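You operate a simulated robot arm through the tools that you are given. There is no shell and no other tool.

Carry out the task below with a simulated two-armed robot. There is one attempt and no reset: what you move stays moved.

JOB
Pack the DEPOT pouch from the port in the open carrier, clear the fault and dial DEPOT.
Fine: shut the lid; send nothing.

Only the result counts: the job must be done as asked and must still hold three seconds after the hand-in. Knocking over, shifting, dropping, spilling or breaking anything else fails it. A push-on lid holds only when it is set on centred and level and pressed home; a screw cap is set on level and turned clockwise until tight.

ROBOT AND FRAMES
Two 7-joint arms with two-finger parallel grippers on one trunk that stands fixed in place. Base frame: the origin is at the foot of the trunk, x ahead of it, y to its left, z up. Lengths are in m, angles in degrees, forces in N, time in s.
The left shoulder is at [0.106, 0.171, 1.188], the right one opposite. With the tool pointing down near the work surface each hand reaches from about 0.1 to 0.32 m from the base axis, measured 20 degrees to its own side. Payload 4.4 kg a hand.
Tool frame (each hand has its own): the origin (TCP) lies between the finger pads and is the grasp point; the fingertips stand 0.023 m ahead of it; z points along the fingers, y is the line along which they close. Largest opening 0.094 m; finger width 0.038, thickness 0.01; the body of the gripper, 0.054 by 0.096 m, starts 0.039 m behind the TCP.
Orientation is told as [roll, pitch, yaw] about the base's x, y, z axes, in that order, counted from this pose: with the fingers straight down and closing along the base's y, the tool's x points along the base's -x, its y along +y and its z along -z.

CONTROLS
- The arms move only by the tool servo_tool. It takes "left_series", "right_series" or both (then of equal length, played together; a hand with none holds still); each is a list of rows, each a list of 7 numbers: the shift along the base's x, y, z in units of 20 mm (1.0 is 20 mm), then the turn, a rotation vector about the base's x, y, z in units of 8 degrees (1.0 is 8 degrees), then the opening, from 0 (shut) to 1 (fully open). In form: [[dx, dy, dz, ax, ay, az, hand], ...]. A call has 1 to 20 rows; each row shifts and turns the commanded pose from where the row before left it. A call with a number of a shift or a turn outside -1 to 1 is refused whole. Rows are played at 5 a second. More than 0.05 m and 8.6 degrees between two rows, or a gripper value outside its range, and nothing of the call is played. Where a pose cannot be reached the arm comes as near as it can. A force on the tool above 50 N (or 10 N above the force at the start of the call, whichever is more), or a blocked arm, ends the call early, and 0.2 s more pass. The fingers move at their own pace (about 0.072 m/s each) and stop on an object; they squeeze with about 23 N. The grip force told is the motor's: it shows also when the fingers shut on nothing. Time passes only in rows, and 0.2 s behind the last, so rows that do not move let the fingers close. It gives the time, the measured TCP pose, the force on the tool (base axes), the opening and the grip force at its end, in the units of the frame above (readings bear some noise), with the torque about the TCP (base axes, N m) and any sound that the robot's microphone picked up.
- Cameras (640 x 400 px; columns grow to the right, rows downward): "scene" is now at [0.2081, -0.0501, 1.3496]; the picture's right is [-0.53, -0.85, 0.00], its down [-0.32, 0.20, -0.92] and it looks along [0.78, -0.49, -0.38] (base axes); focal length 214 px, centre (320, 200). "left" rides on the left gripper at [0.086, -0.016, -0.074] in its tool frame; the picture's right is [0.18, 0.98, 0.00], its down [-0.58, 0.11, -0.81] and it looks along [-0.79, 0.15, 0.59] (tool axes); focal length 243 px, centre (320, 200). "right" rides on the right gripper at [0.086, 0.016, -0.075] in its tool frame; the picture's right is [-0.18, 0.98, 0.00], its down [-0.58, -0.11, -0.81] and it looks along [-0.79, -0.15, 0.59] (tool axes); focal length 243 px, centre (320, 200). There is no depth. A picture from a camera that has moved, and an enlarged one, comes with that camera's place and axes in the base frame and with its lens.
- get_image(camera): a new picture of that camera. No time passes.
- raise_lower(by): slides the trunk up (or, below 0, down) by that many m; the arms and the scene camera ride with it, the base frame stays. It gives what a move gives, with no picture.
- pan_tilt(pan, tilt): turns the head with the scene camera to pan (to the left, within 80 degrees either way) and tilt (down, from -29 to 69), counted from straight ahead of the robot. It gives what a move gives.
- zoom(camera, box): a new picture of the part [left, top, right, bottom] of that camera's present view, enlarged. No time passes.
- job_done(): hands the job in; it is judged then, once.

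Nothing tells you positions but the pictures and the camera data. Unless the task says otherwise, let go and move clear before handing in.

The tools are called by a JSON object that holds its "method" and its "body". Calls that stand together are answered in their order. servo_tool: Moves the arms, as the interface text tells. Its arguments: {"type":"object","properties":{"left_series":{"type":"array","items":{"type":"array","items":{"type":"number"}}},"right_series":{"type":"array","items":{"type":"array","items":{"type":"number"}}}},"required":[]} The other tools are called the same way: raise_lower (by) slides the trunk up or down; pan_tilt (pan, tilt) turns the head that bears the scene camera; get_image (camera) takes a picture; zoom (camera, box) takes an enlarged picture of a part of a camera's view; job_done () hands the job in.

At the start:

```text
t: 0.0
left_position: [0.571, -0.0423, 1.2979]
left_tool_rot: [0.0, 0.0, 0.1]
left_ft_force: [0.7, -0.1, -0.2]
left_moment: [0.0, -0.08, -0.02]
left_gripper_width: 0.0941
left_grip_force: 0.1
right_position: [0.3816, -0.3965, 1.33]
right_tool_rot: [0.0, -0.1, 0.0]
right_ft_force: [0.1, 1.0, 0.5]
right_moment: [0.03, -0.01, -0.01]
right_gripper_width: 0.0939
right_grip_force: 0.0
trunk travel left (down, up): [-0.2, 0.188]
head pan, tilt: [-32.2, 22.5]
```

scene: 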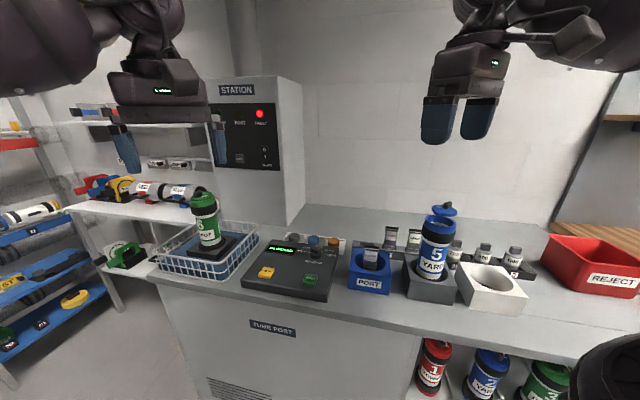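
right: 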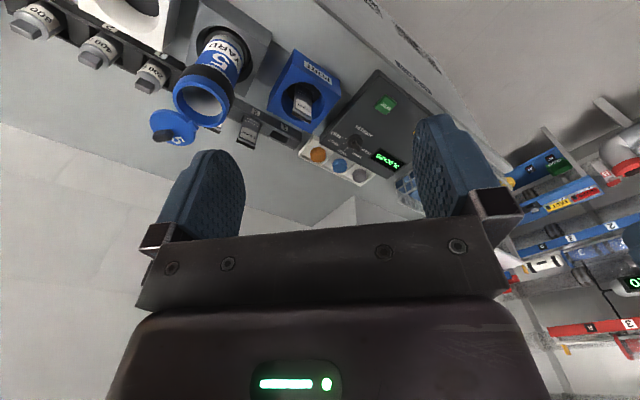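
left: 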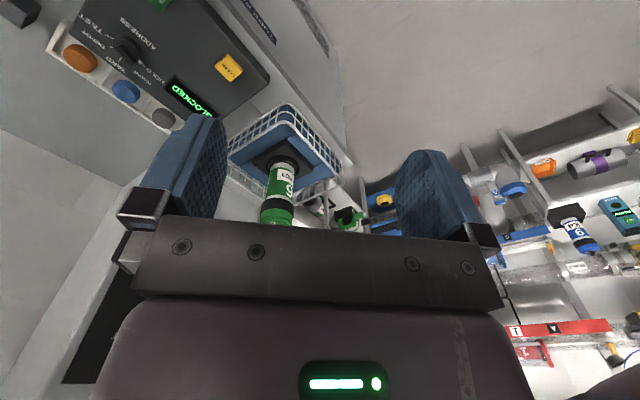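

I see a tube post station with a control console, a blue PORT block, an open carrier marked YARD 5 in a holder, and a capped green carrier in a basket. I'll look closer before moving.

{"method": "zoom", "body": {"camera": "scene", "box": [230, 220, 400, 310]}}

{"method": "zoom", "body": {"camera": "scene", "box": [340, 190, 540, 310]}}

{"method": "zoom", "body": {"camera": "scene", "box": [200, 75, 310, 175]}}

{"method": "zoom", "body": {"camera": "left", "box": [40, 0, 280, 150]}}

{"method": "zoom", "body": {"camera": "right", "box": [120, 0, 440, 200]}}

{"method": "zoom", "body": {"camera": "scene", "box": [380, 320, 600, 400]}}

```text
3.76 times, centred on (315, 265) of scene
camera zoom: at [0.2081, -0.0501, 1.3496], right [-0.53, -0.85, 0.0], down [-0.32, 0.2, -0.92], along [0.78, -0.49, -0.38], focal length 807 px, centre (339, -45)
```

zoom: 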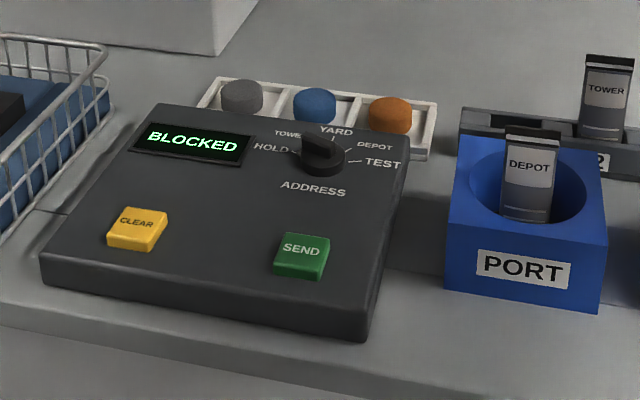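

```text
3.20 times, centred on (440, 250) of scene
camera zoom: at [0.2081, -0.0501, 1.3496], right [-0.53, -0.85, 0.0], down [-0.32, 0.2, -0.92], along [0.78, -0.49, -0.38], focal length 686 px, centre (-64, 40)
```

zoom: 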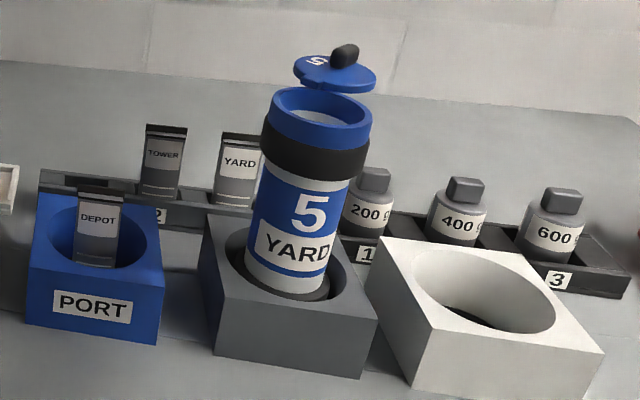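

```text
4.00 times, centred on (255, 125) of scene
camera zoom: at [0.2081, -0.0501, 1.3496], right [-0.53, -0.85, 0.0], down [-0.32, 0.2, -0.92], along [0.78, -0.49, -0.38], focal length 858 px, centre (580, 500)
```

zoom: 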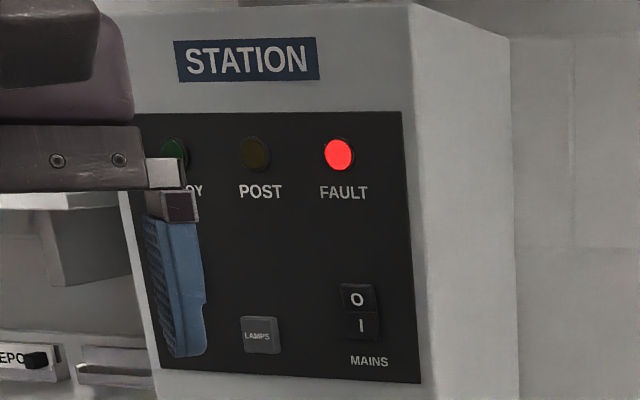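

```text
2.67 times, centred on (160, 75) of left
camera zoom: at [0.4852, -0.0599, 1.3714], right [-0.18, 0.98, 0.0], down [0.58, 0.11, 0.81], along [0.79, 0.15, -0.59], focal length 647 px, centre (747, 533)
```

zoom: 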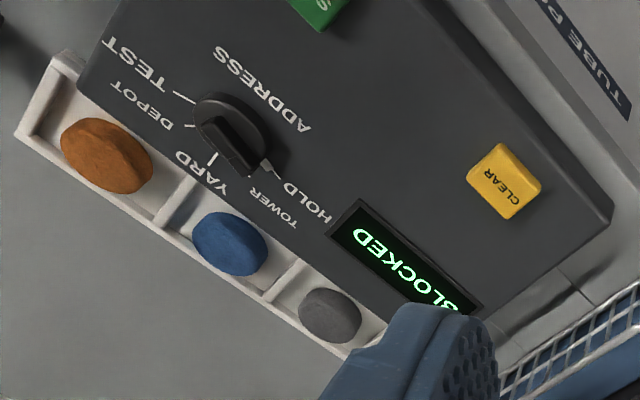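

```text
2.00 times, centred on (280, 100) of right
camera zoom: at [0.2952, -0.3814, 1.4053], right [0.18, 0.98, 0.0], down [0.58, -0.11, 0.81], along [0.79, -0.15, -0.59], focal length 485 px, centre (400, 400)
```

zoom: 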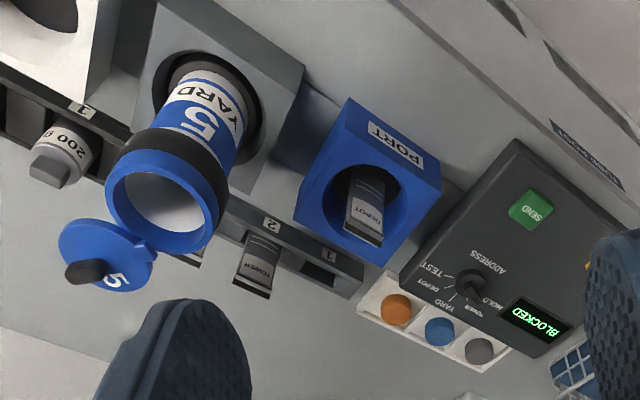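

```text
2.91 times, centred on (490, 360) of scene
camera zoom: at [0.2081, -0.0501, 1.3496], right [-0.53, -0.85, 0.0], down [-0.32, 0.2, -0.92], along [0.78, -0.49, -0.38], focal length 624 px, centre (-174, -266)
```

zoom: 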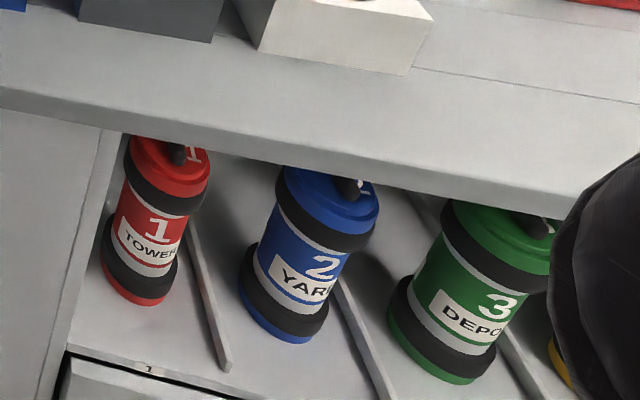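

The controls sit roughly at (0.73,-0.36,0.91), the port at (0.61,-0.49), and the open carrier's mouth at (0.46,-0.58,1.08). I'll look around with the head for other relevant things such as notices or other open carriers.

{"method": "pan_tilt", "body": {"pan": -55, "tilt": 40}}

{"method": "get_image", "body": {"camera": "scene"}}

{"method": "zoom", "body": {"camera": "scene", "box": [120, 60, 440, 260]}}

```text
t: 0.9
left_position: [0.5711, -0.0429, 1.2964]
left_tool_rot: [-0.1, 0.0, 0.1]
left_ft_force: [0.2, -0.7, 0.5]
left_moment: [-0.01, 0.02, -0.01]
left_gripper_width: 0.0941
left_grip_force: 0.1
right_position: [0.3808, -0.3976, 1.3306]
right_tool_rot: [0.0, 0.1, 0.0]
right_ft_force: [0.0, 0.3, 1.1]
right_moment: [0.01, -0.03, -0.01]
right_gripper_width: 0.0936
right_grip_force: 0.0
trunk travel left (down, up): [-0.2, 0.188]
head pan, tilt: [-55.0, 40.0]
```

```text
taken
camera scene: at [0.1786, -0.0703, 1.3223], right [-0.82, -0.57, 0.0], down [-0.37, 0.53, -0.77], along [0.44, -0.63, -0.64], focal length 214 px, centre (320, 200)
```

scene: 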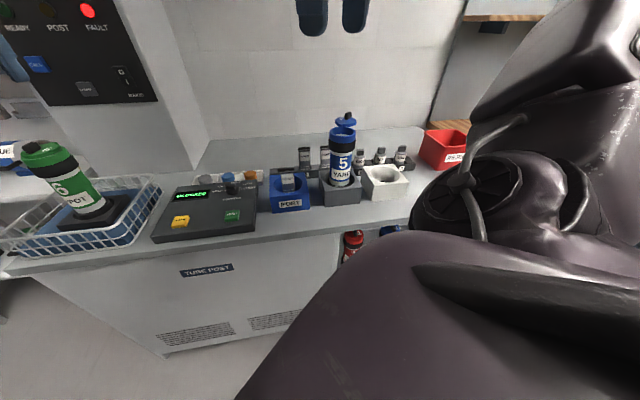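

```text
2.00 times, centred on (280, 160) of scene
camera zoom: at [0.1786, -0.0703, 1.3223], right [-0.82, -0.57, 0.0], down [-0.37, 0.53, -0.77], along [0.44, -0.63, -0.64], focal length 429 px, centre (400, 280)
```

zoom: 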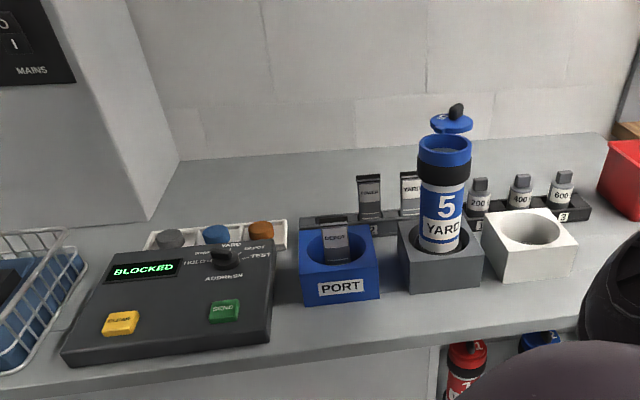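

The bench is turned roughly 45° to the robot. I'll take a few more views to check the station panel and the wider layout.

{"method": "pan_tilt", "body": {"pan": -25, "tilt": 35}}

{"method": "get_image", "body": {"camera": "scene"}}

{"method": "zoom", "body": {"camera": "scene", "box": [200, 100, 440, 250]}}

{"method": "zoom", "body": {"camera": "scene", "box": [120, 0, 320, 125]}}

{"method": "pan_tilt", "body": {"pan": 15, "tilt": 25}}

{"method": "get_image", "body": {"camera": "scene"}}

```text
t: 1.8
left_position: [0.5722, -0.043, 1.2981]
left_tool_rot: [0.1, 0.1, 0.1]
left_ft_force: [-0.2, 0.3, 0.2]
left_moment: [0.0, 0.0, 0.0]
left_gripper_width: 0.094
left_grip_force: 0.1
right_position: [0.382, -0.3969, 1.3299]
right_tool_rot: [-0.1, 0.0, -0.1]
right_ft_force: [0.7, 0.2, 0.5]
right_moment: [0.03, 0.03, 0.03]
right_gripper_width: 0.0941
right_grip_force: 0.1
trunk travel left (down, up): [-0.2, 0.188]
head pan, tilt: [-25.0, 35.0]
```

```text
taken
camera scene: at [0.2095, -0.0379, 1.3298], right [-0.42, -0.91, 0.0], down [-0.52, 0.24, -0.82], along [0.74, -0.35, -0.57], focal length 214 px, centre (320, 200)
```

scene: 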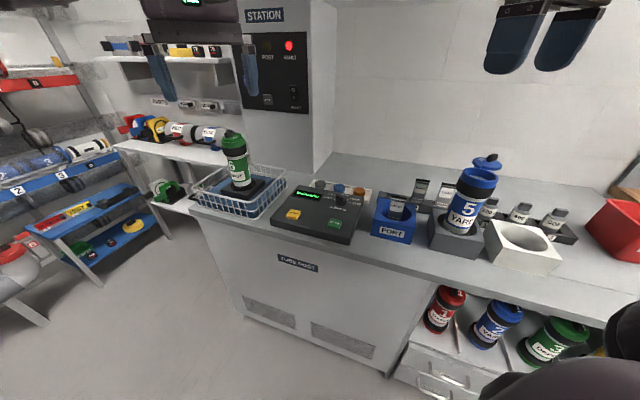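

```text
2.67 times, centred on (320, 175) of scene
camera zoom: at [0.2095, -0.0379, 1.3298], right [-0.42, -0.91, 0.0], down [-0.52, 0.24, -0.82], along [0.74, -0.35, -0.57], focal length 572 px, centre (320, 267)
```

zoom: 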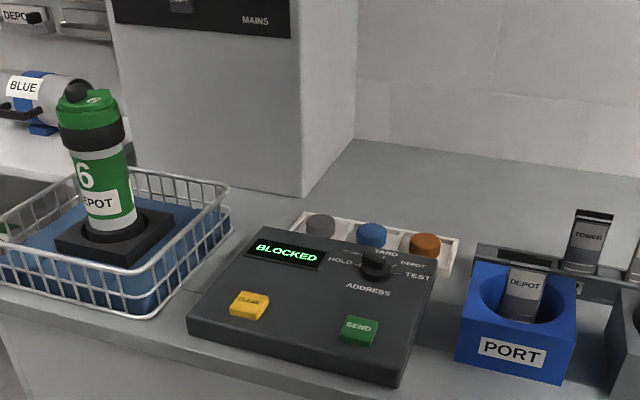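

```text
3.20 times, centred on (220, 62) of scene
camera zoom: at [0.2095, -0.0379, 1.3298], right [-0.42, -0.91, 0.0], down [-0.52, 0.24, -0.82], along [0.74, -0.35, -0.57], focal length 686 px, centre (640, 640)
```

zoom: 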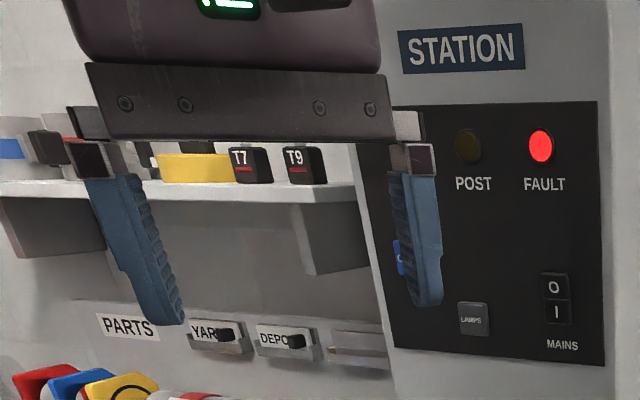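

```text
t: 2.9
left_position: [0.5714, -0.0432, 1.298]
left_tool_rot: [0.0, 0.1, 0.1]
left_ft_force: [-0.8, 0.4, -0.2]
left_moment: [0.04, 0.01, -0.01]
left_gripper_width: 0.0939
left_grip_force: 0.0
right_position: [0.3807, -0.3968, 1.3309]
right_tool_rot: [0.0, 0.0, 0.0]
right_ft_force: [-0.7, 0.2, -0.5]
right_moment: [0.02, 0.01, 0.02]
right_gripper_width: 0.0941
right_grip_force: 0.1
trunk travel left (down, up): [-0.2, 0.188]
head pan, tilt: [15.0, 25.0]
```

```text
taken
camera scene: at [0.2187, 0.0231, 1.3455], right [0.26, -0.97, 0.0], down [-0.41, -0.11, -0.91], along [0.88, 0.23, -0.42], focal length 214 px, centre (320, 200)
```

scene: 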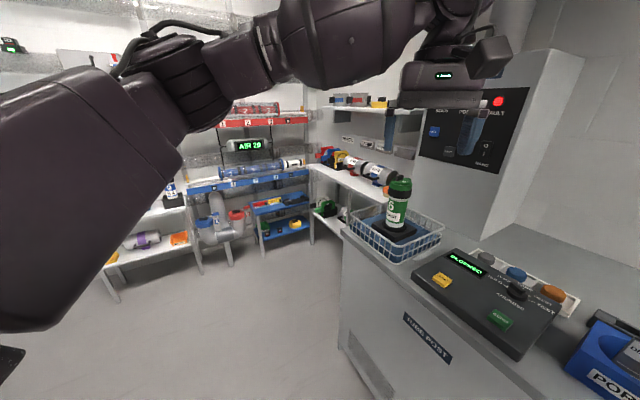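

The console's layout is clear: CLEAR is at the front left, SEND at the front right, and the dial is behind SEND. Next I'll bring the right hand in at yaw -45, above and short of the port, for a close look.

{"method": "servo_tool", "body": {"right_series": [[0.857, 0.12, -0.93, 0, 0, -0.804, 1], [0.857, 0.12, -0.93, 0, 0, -0.804, 1], [0.857, 0.12, -0.93, 0, 0, -0.804, 1], [0.857, 0.12, -0.93, 0, 0, -0.804, 1], [0.857, 0.12, -0.93, 0, 0, -0.804, 1], [0.857, 0.12, -0.93, 0, 0, -0.804, 1], [0.857, 0.12, -0.93, 0, 0, -0.804, 1], [0, 0, 0, 0, 0, 0, 1]]}}

{"method": "pan_tilt", "body": {"pan": -45, "tilt": 30}}

{"method": "get_image", "body": {"camera": "scene"}}

{"method": "get_image", "body": {"camera": "right"}}

```text
t: 4.7
left_position: [0.5715, -0.0429, 1.298]
left_tool_rot: [0.0, 0.0, 0.0]
left_ft_force: [-0.2, -0.4, -0.6]
left_moment: [0.01, -0.01, -0.01]
left_gripper_width: 0.0939
left_grip_force: 0.0
right_position: [0.5008, -0.38, 1.199]
right_tool_rot: [0.0, 0.0, -45.1]
right_ft_force: [0.4, 0.3, -0.2]
right_moment: [-0.01, 0.01, -0.01]
right_gripper_width: 0.0939
right_grip_force: 0.0
trunk travel left (down, up): [-0.2, 0.188]
head pan, tilt: [15.0, 25.0]
```

```text
t: 6.0
left_position: [0.573, -0.0443, 1.2971]
left_tool_rot: [0.0, 0.0, 0.1]
left_ft_force: [-0.4, 0.1, 0.6]
left_moment: [-0.02, 0.02, 0.02]
left_gripper_width: 0.0939
left_grip_force: 0.1
right_position: [0.5011, -0.3801, 1.1998]
right_tool_rot: [0.0, 0.0, -45.0]
right_ft_force: [-0.4, -0.5, 0.5]
right_moment: [-0.01, 0.01, -0.02]
right_gripper_width: 0.094
right_grip_force: 0.1
trunk travel left (down, up): [-0.2, 0.188]
head pan, tilt: [-45.0, 30.0]
```

```text
taken
camera scene: at [0.1937, -0.0645, 1.3376], right [-0.71, -0.71, 0.0], down [-0.35, 0.35, -0.87], along [0.61, -0.61, -0.5], focal length 214 px, centre (320, 200)
```

scene: 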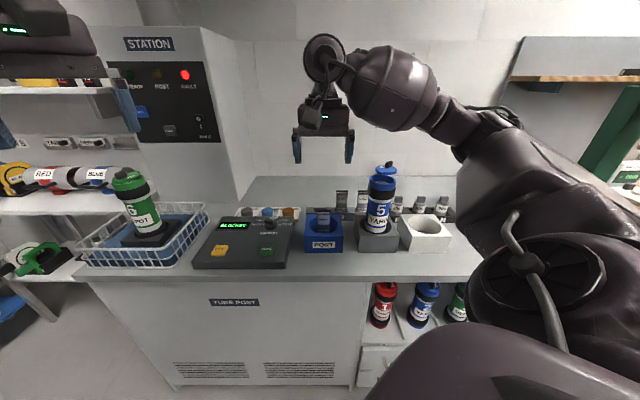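

```text
taken
camera right: at [0.4515, -0.308, 1.2742], right [0.82, 0.57, 0.0], down [0.33, -0.49, 0.81], along [0.46, -0.66, -0.59], focal length 243 px, centre (320, 200)
```

right: 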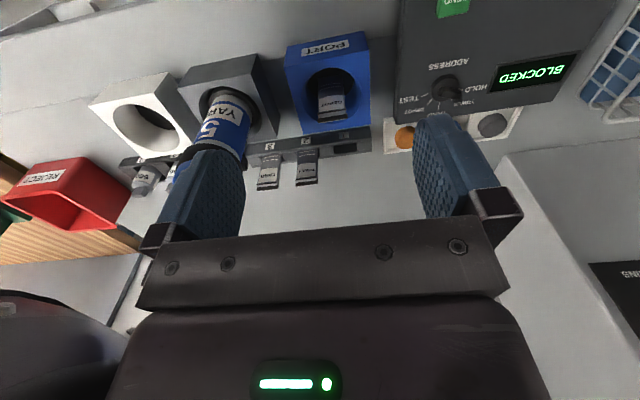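

Panning to -45 lines the bench up square with the picture, so its axes are at exactly 45°. I'll zoom in for detail.

{"method": "zoom", "body": {"camera": "scene", "box": [185, 195, 345, 295]}}

{"method": "zoom", "body": {"camera": "scene", "box": [295, 155, 455, 255]}}

{"method": "zoom", "body": {"camera": "right", "box": [270, 20, 430, 120]}}

{"method": "zoom", "body": {"camera": "right", "box": [400, 0, 600, 125]}}

```text
4.00 times, centred on (265, 245) of scene
camera zoom: at [0.1937, -0.0645, 1.3376], right [-0.71, -0.71, 0.0], down [-0.35, 0.35, -0.87], along [0.61, -0.61, -0.5], focal length 858 px, centre (540, 20)
```

zoom: 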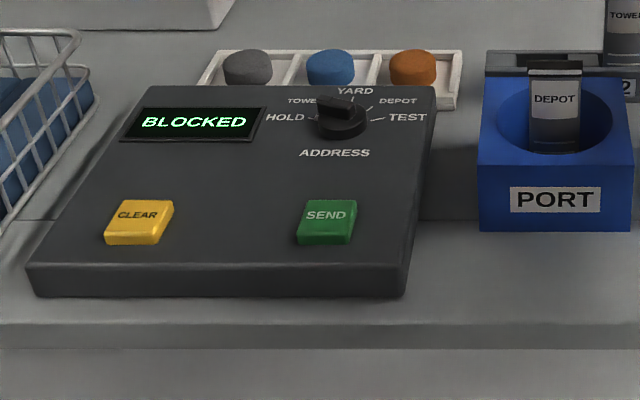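

```text
4.00 times, centred on (375, 205) of scene
camera zoom: at [0.1937, -0.0645, 1.3376], right [-0.71, -0.71, 0.0], down [-0.35, 0.35, -0.87], along [0.61, -0.61, -0.5], focal length 858 px, centre (100, 180)
```

zoom: 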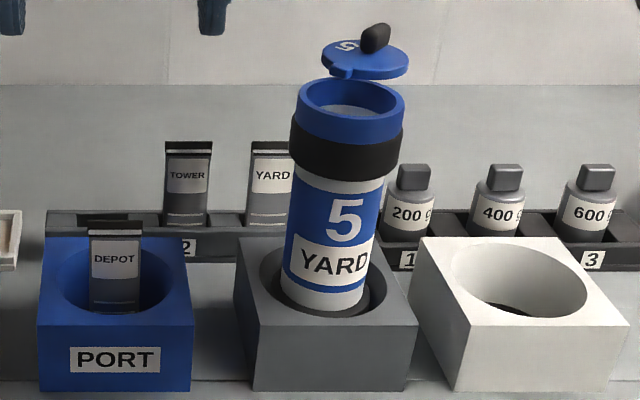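

```text
4.00 times, centred on (350, 70) of right
camera zoom: at [0.4515, -0.308, 1.2742], right [0.82, 0.57, 0.0], down [0.33, -0.49, 0.81], along [0.46, -0.66, -0.59], focal length 970 px, centre (200, 720)
```

zoom: 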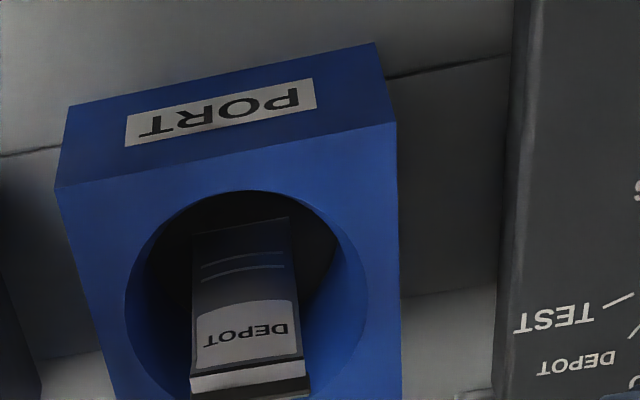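

```text
3.20 times, centred on (500, 62) of right
camera zoom: at [0.4515, -0.308, 1.2742], right [0.82, 0.57, 0.0], down [0.33, -0.49, 0.81], along [0.46, -0.66, -0.59], focal length 776 px, centre (-256, 640)
```

zoom: 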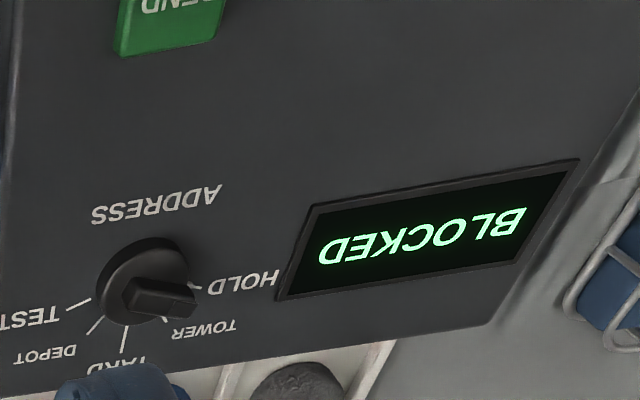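

{"method": "zoom", "body": {"camera": "scene", "box": [245, 212, 297, 244]}}

{"method": "zoom", "body": {"camera": "right", "box": [395, 55, 495, 117]}}

{"method": "zoom", "body": {"camera": "scene", "box": [360, 155, 408, 185]}}

{"method": "zoom", "body": {"camera": "left", "box": [90, 10, 190, 72]}}

```text
12.31 times, centred on (271, 228) of scene
camera zoom: at [0.1937, -0.0645, 1.3376], right [-0.71, -0.71, 0.0], down [-0.35, 0.35, -0.87], along [0.61, -0.61, -0.5], focal length 2640 px, centre (923, -145)
```

zoom: 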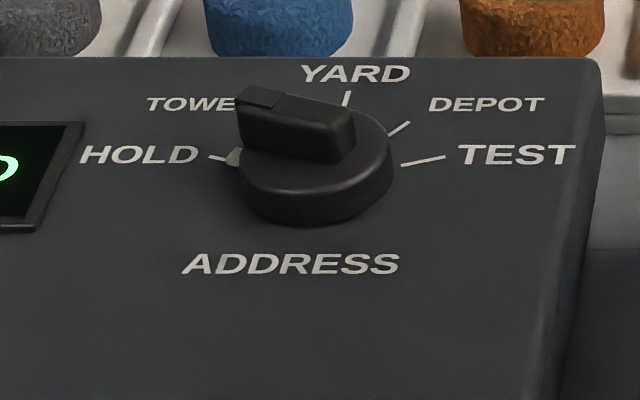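

```text
6.40 times, centred on (445, 86) of right
camera zoom: at [0.4515, -0.308, 1.2742], right [0.82, 0.57, 0.0], down [0.33, -0.49, 0.81], along [0.46, -0.66, -0.59], focal length 1553 px, centre (-480, 930)
```

zoom: 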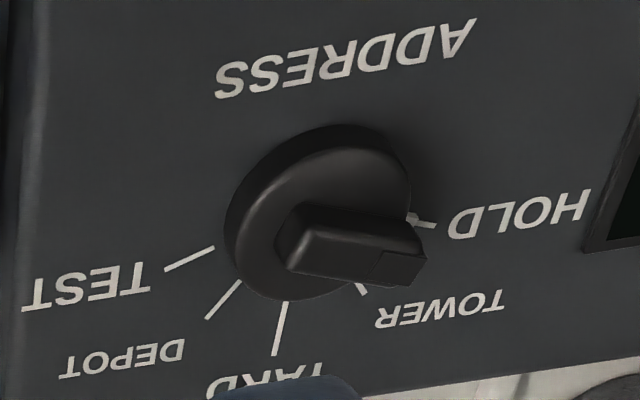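

```text
13.33 times, centred on (384, 170) of scene
camera zoom: at [0.1937, -0.0645, 1.3376], right [-0.71, -0.71, 0.0], down [-0.35, 0.35, -0.87], along [0.61, -0.61, -0.5], focal length 2860 px, centre (-533, 600)
```

zoom: 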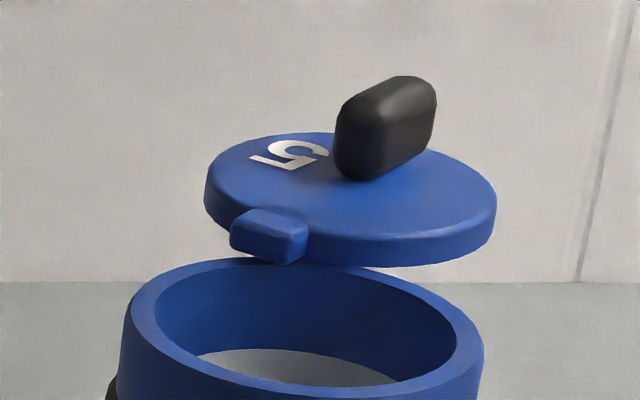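

```text
6.40 times, centred on (140, 41) of left
camera zoom: at [0.4851, -0.0599, 1.3714], right [-0.18, 0.98, 0.0], down [0.58, 0.11, 0.81], along [0.79, 0.15, -0.59], focal length 1553 px, centre (1472, 1218)
```

zoom: 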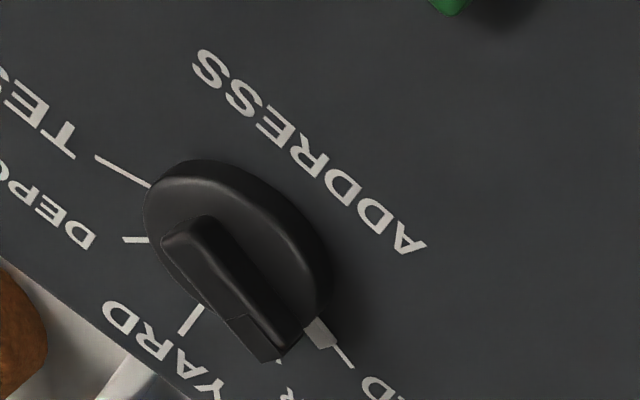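

The dial is at HOLD, and the lid is level and swung out on a vertical pivot behind the mouth. The CLEAR top looks to be near (0.731,-0.190,0.90). I'll retract the left arm and bring the closed right hand above CLEAR.

{"method": "servo_tool", "body": {"left_series": [[-0.7, 0.9, 0, 0, 0, 0, 1], [-0.7, 0.9, 0, 0, 0, 0, 1], [-0.7, 0.9, 0, 0, 0, 0, 1], [-0.7, 0.9, 0, 0, 0, 0, 1], [-0.7, 0.9, 0, 0, 0, 0, 1], [-0.7, 0.9, 0, 0, 0, 0, 1], [-0.7, 0.9, 0, 0, 0, 0, 1], [-0.7, 0.9, 0, 0, 0, 0, 1], [-0.7, 0.9, 0, 0, 0, 0, 1], [-0.7, 0.9, 0, 0, 0, 0, 1]]}}

{"method": "servo_tool", "body": {"right_series": [[0.9, 0.75, -0.2, 0, 0, 0, 0], [0.9, 0.75, -0.2, 0, 0, 0, 0], [0.9, 0.75, -0.2, 0, 0, 0, 0], [0.9, 0.75, -0.4, 0, 0, 0, 0], [0.9, 0.75, -0.6, 0, 0, 0, 0], [0.9, 0.75, -0.6, 0, 0, 0, 0], [0.9, 0.75, -0.6, 0, 0, 0, 0], [0.9, 0.75, -0.6, 0, 0, 0, 0], [0.9, 0.75, -0.6, 0, 0, 0, 0], [0.9, 0.75, -0.6, 0, 0, 0, 0], [0.9, 0.75, -0.6, 0, 0, 0, 0], [0, 0, 0, 0, 0, 0, 0]]}}

{"method": "get_image", "body": {"camera": "scene"}}

{"method": "get_image", "body": {"camera": "right"}}

```text
t: 8.2
left_position: [0.4304, 0.1372, 1.298]
left_tool_rot: [0.0, 0.0, 0.0]
left_ft_force: [0.1, 0.8, -0.5]
left_moment: [0.01, 0.01, 0.01]
left_gripper_width: 0.094
left_grip_force: 0.0
right_position: [0.5015, -0.3793, 1.2]
right_tool_rot: [0.1, -0.1, -45.1]
right_ft_force: [-0.8, 0.0, 0.6]
right_moment: [0.01, 0.01, 0.0]
right_gripper_width: 0.0942
right_grip_force: 0.1
trunk travel left (down, up): [-0.2, 0.188]
head pan, tilt: [-45.0, 30.0]
```

```text
t: 10.8
left_position: [0.4309, 0.1366, 1.2973]
left_tool_rot: [0.1, 0.0, 0.1]
left_ft_force: [-0.3, -0.6, 0.6]
left_moment: [0.0, 0.03, -0.01]
left_gripper_width: 0.0937
left_grip_force: 0.0
right_position: [0.6988, -0.2147, 1.0981]
right_tool_rot: [0.1, 0.0, -45.1]
right_ft_force: [-0.2, -0.8, -0.1]
right_moment: [-0.05, 0.0, -0.04]
right_gripper_width: 0.0
right_grip_force: 24.2
trunk travel left (down, up): [-0.2, 0.188]
head pan, tilt: [-45.0, 30.0]
```

```text
taken
camera scene: at [0.1932, -0.0647, 1.3377], right [-0.71, -0.71, 0.0], down [-0.35, 0.35, -0.87], along [0.61, -0.61, -0.5], focal length 214 px, centre (320, 200)
```

scene: 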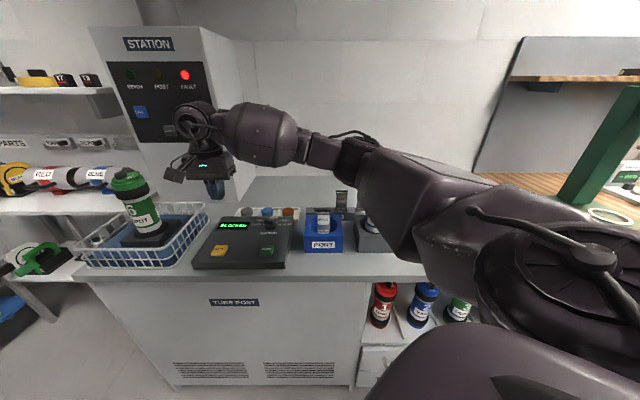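

```text
taken
camera right: at [0.6499, -0.1426, 1.1718], right [0.82, 0.57, 0.0], down [0.33, -0.49, 0.81], along [0.46, -0.66, -0.59], focal length 243 px, centre (320, 200)
```

right: 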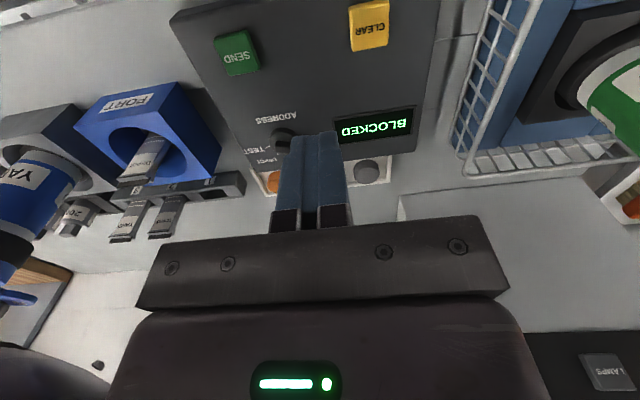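

{"method": "zoom", "body": {"camera": "right", "box": [0, 100, 260, 400]}}

{"method": "get_image", "body": {"camera": "left"}}

{"method": "zoom", "body": {"camera": "right", "box": [200, 0, 440, 150]}}

```text
1.33 times, centred on (130, 250) of right
camera zoom: at [0.6499, -0.1426, 1.1718], right [0.82, 0.57, 0.0], down [0.33, -0.49, 0.81], along [0.46, -0.66, -0.59], focal length 324 px, centre (573, 133)
```

zoom: 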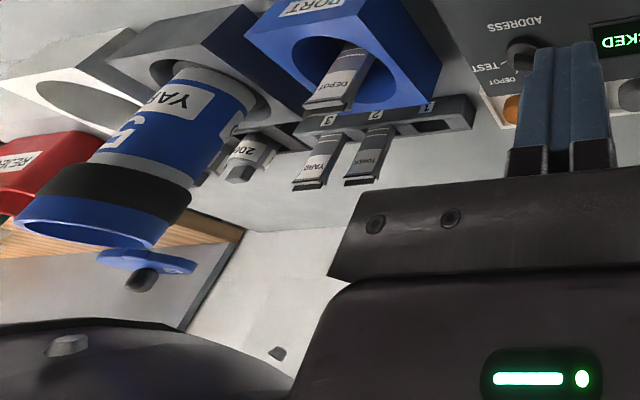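

```text
taken
camera left: at [0.3445, 0.12, 1.3718], right [-0.18, 0.98, 0.0], down [0.58, 0.11, 0.81], along [0.79, 0.15, -0.59], focal length 243 px, centre (320, 200)
```

left: 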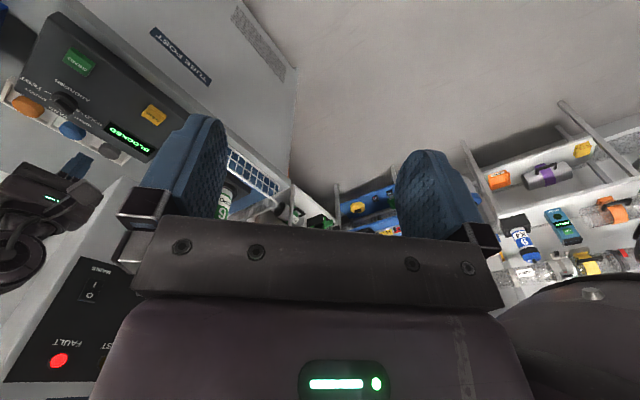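

```text
2.67 times, centred on (320, 75) of right
camera zoom: at [0.6499, -0.1426, 1.1718], right [0.82, 0.57, 0.0], down [0.33, -0.49, 0.81], along [0.46, -0.66, -0.59], focal length 647 px, centre (320, 533)
```

zoom: 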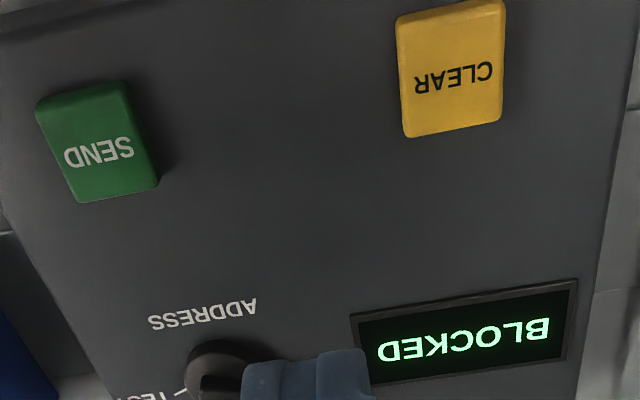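

The forearm is well clear of the carrier, and CLEAR refines to about (0.735,-0.189,0.90). I'll descend to just above it.

{"method": "servo_tool", "body": {"right_series": [[0.6, 0.43, -0.5, 0, 0, 0, 0], [0.6, 0.43, -0.9, 0, 0, 0, 0], [0.6, 0.43, -0.9, 0, 0, 0, 0], [0, 0, -0.9, 0, 0, 0, 0], [0, 0, -0.9, 0, 0, 0, 0], [0, 0, -0.9, 0, 0, 0, 0], [0, 0, -0.9, 0, 0, 0, 0], [0, 0, -0.9, 0, 0, 0, 0], [0, 0, -0.3, 0, 0, 0, 0], [0, 0, 0, 0, 0, 0, 0]]}}

{"method": "get_image", "body": {"camera": "scene"}}

{"method": "get_image", "body": {"camera": "right"}}

{"method": "zoom", "body": {"camera": "scene", "box": [175, 190, 305, 275]}}

```text
t: 13.0
left_position: [0.4328, 0.1369, 1.2984]
left_tool_rot: [0.1, 0.0, 0.2]
left_ft_force: [-0.3, 0.4, -0.1]
left_moment: [0.03, 0.05, -0.03]
left_gripper_width: 0.0943
left_grip_force: 0.0
right_position: [0.7361, -0.1896, 0.9542]
right_tool_rot: [0.0, 0.1, -45.0]
right_ft_force: [0.7, 0.4, -0.2]
right_moment: [-0.01, 0.01, 0.01]
right_gripper_width: 0.0001
right_grip_force: 23.2
trunk travel left (down, up): [-0.2, 0.188]
head pan, tilt: [-45.0, 30.0]
```

```text
taken
camera scene: at [0.1937, -0.0646, 1.3376], right [-0.71, -0.71, 0.0], down [-0.35, 0.35, -0.87], along [0.61, -0.61, -0.5], focal length 214 px, centre (320, 200)
```

scene: 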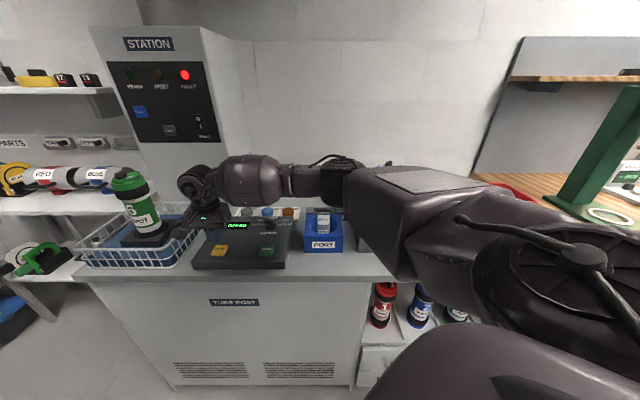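

```text
taken
camera right: at [0.6857, -0.1175, 1.029], right [0.82, 0.57, 0.0], down [0.33, -0.49, 0.81], along [0.46, -0.66, -0.59], focal length 243 px, centre (320, 200)
```

right: 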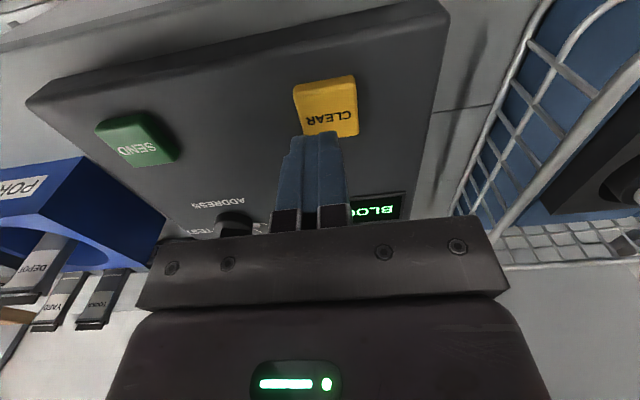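

```text
4.71 times, centred on (240, 232) of scene
camera zoom: at [0.1937, -0.0646, 1.3376], right [-0.71, -0.71, 0.0], down [-0.35, 0.35, -0.87], along [0.61, -0.61, -0.5], focal length 1009 px, centre (696, 47)
```

zoom: 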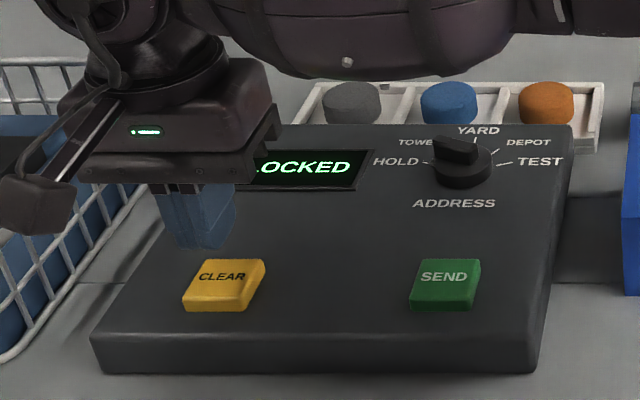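

The fingertip is lined up on CLEAR. I'll lower it slowly in small steps.

{"method": "servo_tool", "body": {"right_series": [[0, 0.15, -0.6, 0, 0, 0, 0], [0, 0, -0.6, 0, 0, 0, 0], [0, 0, -0.15, 0, 0, 0, 0], [0, 0, -0.1, 0, 0, 0, 0], [0, 0, -0.1, 0, 0, 0, 0]]}}

{"method": "get_image", "body": {"camera": "scene"}}

{"method": "zoom", "body": {"camera": "scene", "box": [175, 190, 305, 275]}}

```text
t: 14.2
left_position: [0.4316, 0.1364, 1.2973]
left_tool_rot: [0.0, 0.0, 0.0]
left_ft_force: [-0.5, 0.6, -0.1]
left_moment: [0.0, 0.02, 0.04]
left_gripper_width: 0.094
left_grip_force: 0.1
right_position: [0.7358, -0.1869, 0.9223]
right_tool_rot: [0.0, 0.1, -45.0]
right_ft_force: [-0.2, 0.0, -0.2]
right_moment: [0.03, 0.02, -0.01]
right_gripper_width: 0.0
right_grip_force: 22.9
trunk travel left (down, up): [-0.2, 0.188]
head pan, tilt: [-45.0, 30.0]
```

```text
taken
camera scene: at [0.1937, -0.0646, 1.3376], right [-0.71, -0.71, 0.0], down [-0.35, 0.35, -0.87], along [0.61, -0.61, -0.5], focal length 214 px, centre (320, 200)
```

scene: 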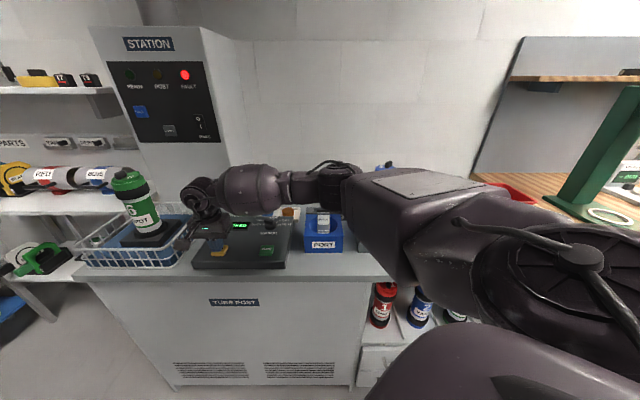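

```text
4.71 times, centred on (240, 232) of scene
camera zoom: at [0.1937, -0.0646, 1.3376], right [-0.71, -0.71, 0.0], down [-0.35, 0.35, -0.87], along [0.61, -0.61, -0.5], focal length 1009 px, centre (696, 47)
```

zoom: 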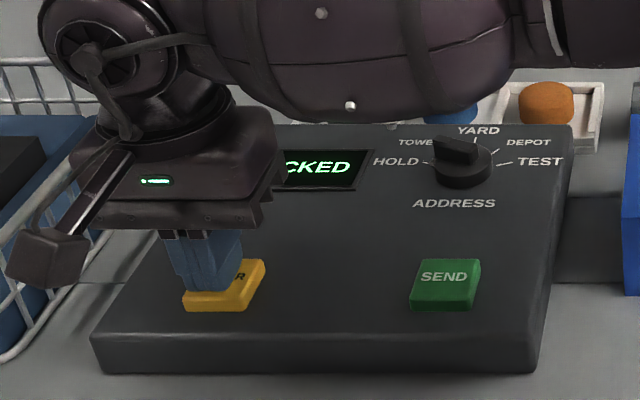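

{"method": "servo_tool", "body": {"right_series": [[0, 0, -0.1, 0, 0, 0, 0], [0, 0, -0.1, 0, 0, 0, 0], [0, 0, -0.1, 0, 0, 0, 0]]}}

{"method": "zoom", "body": {"camera": "scene", "box": [105, 60, 305, 275]}}

```text
t: 15.0
left_position: [0.432, 0.1364, 1.2967]
left_tool_rot: [0.0, 0.1, 0.1]
left_ft_force: [-0.2, 0.4, 0.3]
left_moment: [-0.02, -0.04, 0.0]
left_gripper_width: 0.0941
left_grip_force: 0.0
right_position: [0.7352, -0.1866, 0.9177]
right_tool_rot: [0.0, 0.0, -45.0]
right_ft_force: [-0.2, 0.4, 0.8]
right_moment: [0.01, 0.03, 0.02]
right_gripper_width: 0.0
right_grip_force: 22.8
trunk travel left (down, up): [-0.2, 0.188]
head pan, tilt: [-45.0, 30.0]
```

```text
1.86 times, centred on (205, 168) of scene
camera zoom: at [0.1935, -0.0646, 1.3376], right [-0.71, -0.71, 0.0], down [-0.35, 0.35, -0.87], along [0.61, -0.61, -0.5], focal length 399 px, centre (534, 260)
```

zoom: 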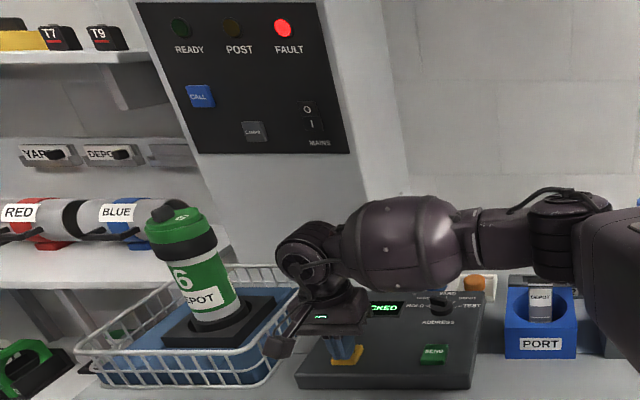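

{"method": "servo_tool", "body": {"right_series": [[0, 0, -0.1, 0, 0, 0, 0], [0, 0, -0.1, 0, 0, 0, 0]]}}

{"method": "servo_tool", "body": {"right_series": [[0, 0, -0.1, 0, 0, 0, 0], [0, 0, -0.1, 0, 0, 0, 0]]}}

{"method": "zoom", "body": {"camera": "scene", "box": [105, 60, 305, 275]}}

```text
t: 15.6
left_position: [0.4323, 0.1363, 1.2982]
left_tool_rot: [-0.1, 0.0, 0.1]
left_ft_force: [0.0, -1.0, -0.4]
left_moment: [0.01, -0.04, 0.01]
left_gripper_width: 0.0939
left_grip_force: 0.0
right_position: [0.7358, -0.187, 0.9136]
right_tool_rot: [0.1, -0.1, -45.0]
right_ft_force: [1.8, -0.2, 4.5]
right_moment: [-0.04, -0.05, -0.02]
right_gripper_width: 0.0
right_grip_force: 23.4
trunk travel left (down, up): [-0.2, 0.188]
head pan, tilt: [-45.0, 30.0]
heard: click
```

```text
t: 16.2
left_position: [0.4305, 0.1377, 1.2983]
left_tool_rot: [-0.1, -0.1, 0.1]
left_ft_force: [0.0, -0.1, 0.0]
left_moment: [-0.03, -0.03, 0.0]
left_gripper_width: 0.0941
left_grip_force: 0.1
right_position: [0.7342, -0.1857, 0.912]
right_tool_rot: [0.1, -0.1, -45.0]
right_ft_force: [1.6, -2.5, 15.7]
right_moment: [-0.08, -0.07, 0.04]
right_gripper_width: 0.0003
right_grip_force: 23.0
trunk travel left (down, up): [-0.2, 0.188]
head pan, tilt: [-45.0, 30.0]
```

```text
1.86 times, centred on (205, 168) of scene
camera zoom: at [0.1922, -0.0645, 1.3381], right [-0.71, -0.71, 0.0], down [-0.35, 0.35, -0.87], along [0.61, -0.61, -0.5], focal length 399 px, centre (534, 260)
```

zoom: 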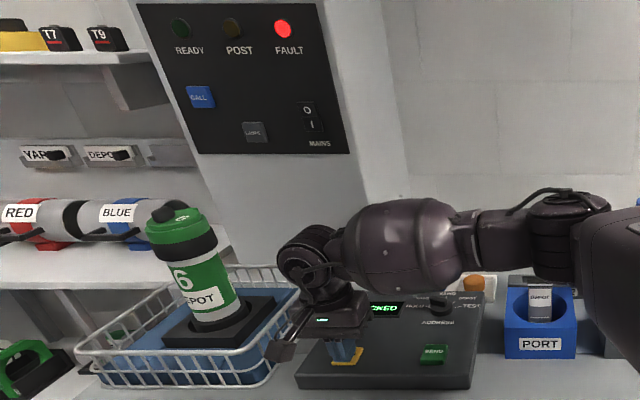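

CLEAR clicked. I'll lift off and see whether the display changes.

{"method": "servo_tool", "body": {"right_series": [[0, 0, 0.5, 0, 0, 0, 0], [0, 0, 0.9, 0, 0, 0, 0], [0, 0, 0.9, 0, 0, 0, 0], [-0.5, -0.5, 0.9, 0, 0, 0, 0], [-0.5, -0.5, 0.9, 0, 0, 0, 0]]}}

{"method": "get_image", "body": {"camera": "scene"}}

{"method": "zoom", "body": {"camera": "scene", "box": [105, 60, 305, 275]}}

{"method": "get_image", "body": {"camera": "right"}}

```text
t: 17.4
left_position: [0.4311, 0.1367, 1.2979]
left_tool_rot: [0.0, 0.0, 0.2]
left_ft_force: [0.3, 0.7, 0.5]
left_moment: [0.01, 0.0, 0.01]
left_gripper_width: 0.0937
left_grip_force: 0.1
right_position: [0.7142, -0.2062, 0.9918]
right_tool_rot: [0.0, -0.1, -44.9]
right_ft_force: [-0.7, -0.2, 0.7]
right_moment: [0.04, -0.03, 0.03]
right_gripper_width: 0.0001
right_grip_force: 23.5
trunk travel left (down, up): [-0.2, 0.188]
head pan, tilt: [-45.0, 30.0]
```

```text
taken
camera scene: at [0.1932, -0.0646, 1.3377], right [-0.71, -0.71, 0.0], down [-0.35, 0.35, -0.87], along [0.61, -0.61, -0.5], focal length 214 px, centre (320, 200)
```

scene: 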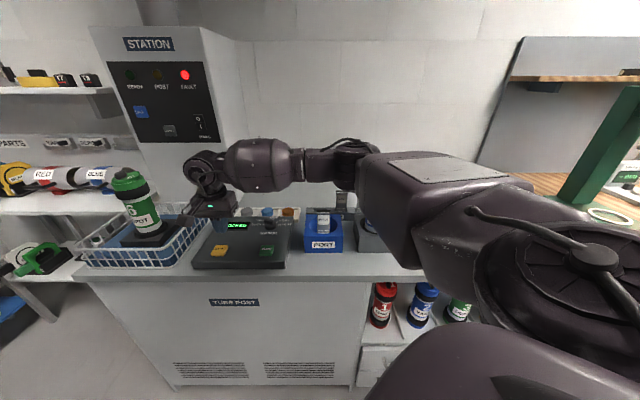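

```text
1.86 times, centred on (205, 168) of scene
camera zoom: at [0.1932, -0.0646, 1.3377], right [-0.71, -0.71, 0.0], down [-0.35, 0.35, -0.87], along [0.61, -0.61, -0.5], focal length 399 px, centre (534, 260)
```

zoom: 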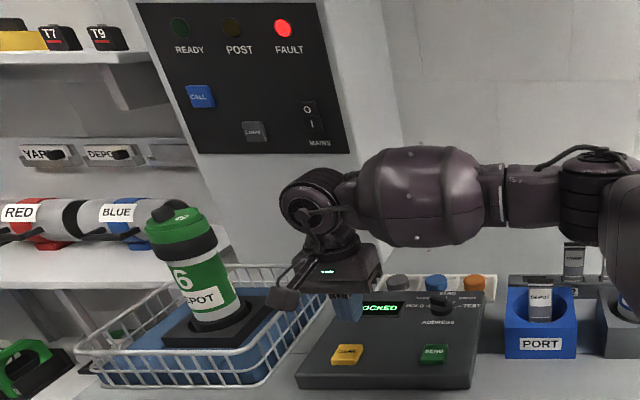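

```text
taken
camera right: at [0.6642, -0.1342, 1.0665], right [0.82, 0.57, 0.0], down [0.34, -0.49, 0.81], along [0.46, -0.66, -0.59], focal length 243 px, centre (320, 200)
```

right: 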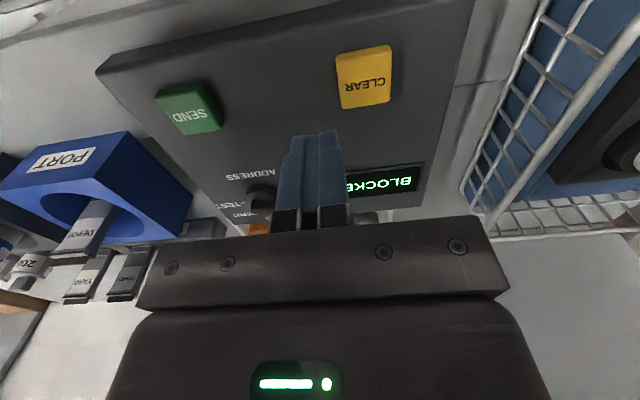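

Still BLOCKED, most likely because the pouch is sitting in the port. I'll pack the pouch first and press CLEAR again afterwards. Now I'll move to look at the pouch from closer.

{"method": "servo_tool", "body": {"right_series": [[-0.6, -0.6, 0.9, 0, 0, 0, 1], [-0.9, -0.9, 0.9, 0, 0, 0, 1], [-0.9, -0.9, 0.5, 0, 0, 0, 1], [-0.9, -0.9, 0.5, 0, 0, 0, 1], [-0.9, -0.9, 0, 0, 0, 0, 1], [-0.9, -0.9, 0, 0, 0, 0, 1], [-0.9, -0.9, 0, 0, 0, 0, 1], [0, 0, 0, 0, 0, 0, 1]]}}

{"method": "get_image", "body": {"camera": "scene"}}

{"method": "get_image", "body": {"camera": "right"}}

```text
t: 19.2
left_position: [0.4337, 0.1353, 1.297]
left_tool_rot: [0.0, 0.0, -0.1]
left_ft_force: [-0.7, -1.5, 0.4]
left_moment: [0.04, 0.02, 0.04]
left_gripper_width: 0.0941
left_grip_force: 0.0
right_position: [0.5949, -0.3263, 1.0471]
right_tool_rot: [0.0, 0.1, -45.1]
right_ft_force: [0.2, 0.5, -0.7]
right_moment: [-0.01, 0.0, 0.0]
right_gripper_width: 0.094
right_grip_force: 0.1
trunk travel left (down, up): [-0.2, 0.188]
head pan, tilt: [-45.0, 30.0]
```

```text
taken
camera scene: at [0.194, -0.0645, 1.3374], right [-0.71, -0.71, 0.0], down [-0.35, 0.35, -0.87], along [0.61, -0.61, -0.5], focal length 214 px, centre (320, 200)
```

scene: 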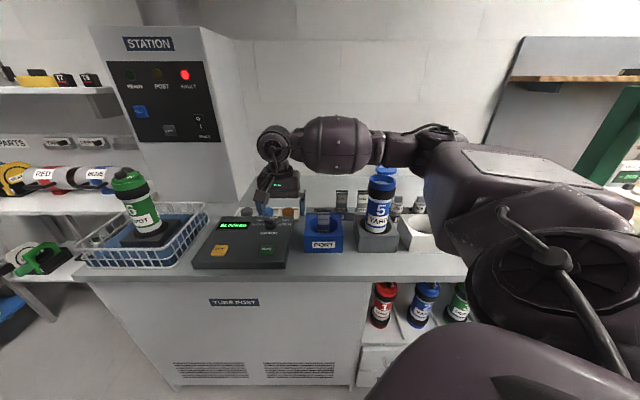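

```text
taken
camera right: at [0.5453, -0.2546, 1.1221], right [0.82, 0.57, 0.0], down [0.34, -0.49, 0.81], along [0.46, -0.66, -0.59], focal length 243 px, centre (320, 200)
```

right: 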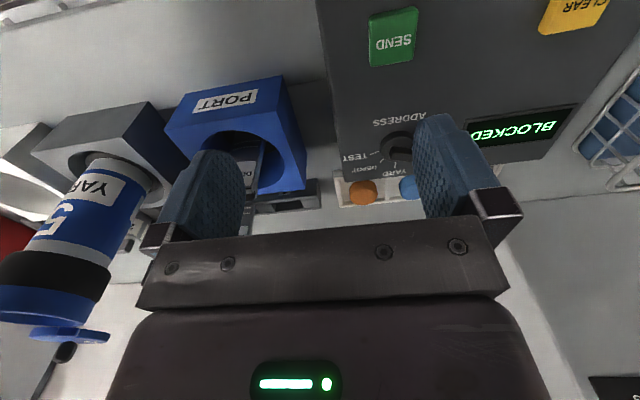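

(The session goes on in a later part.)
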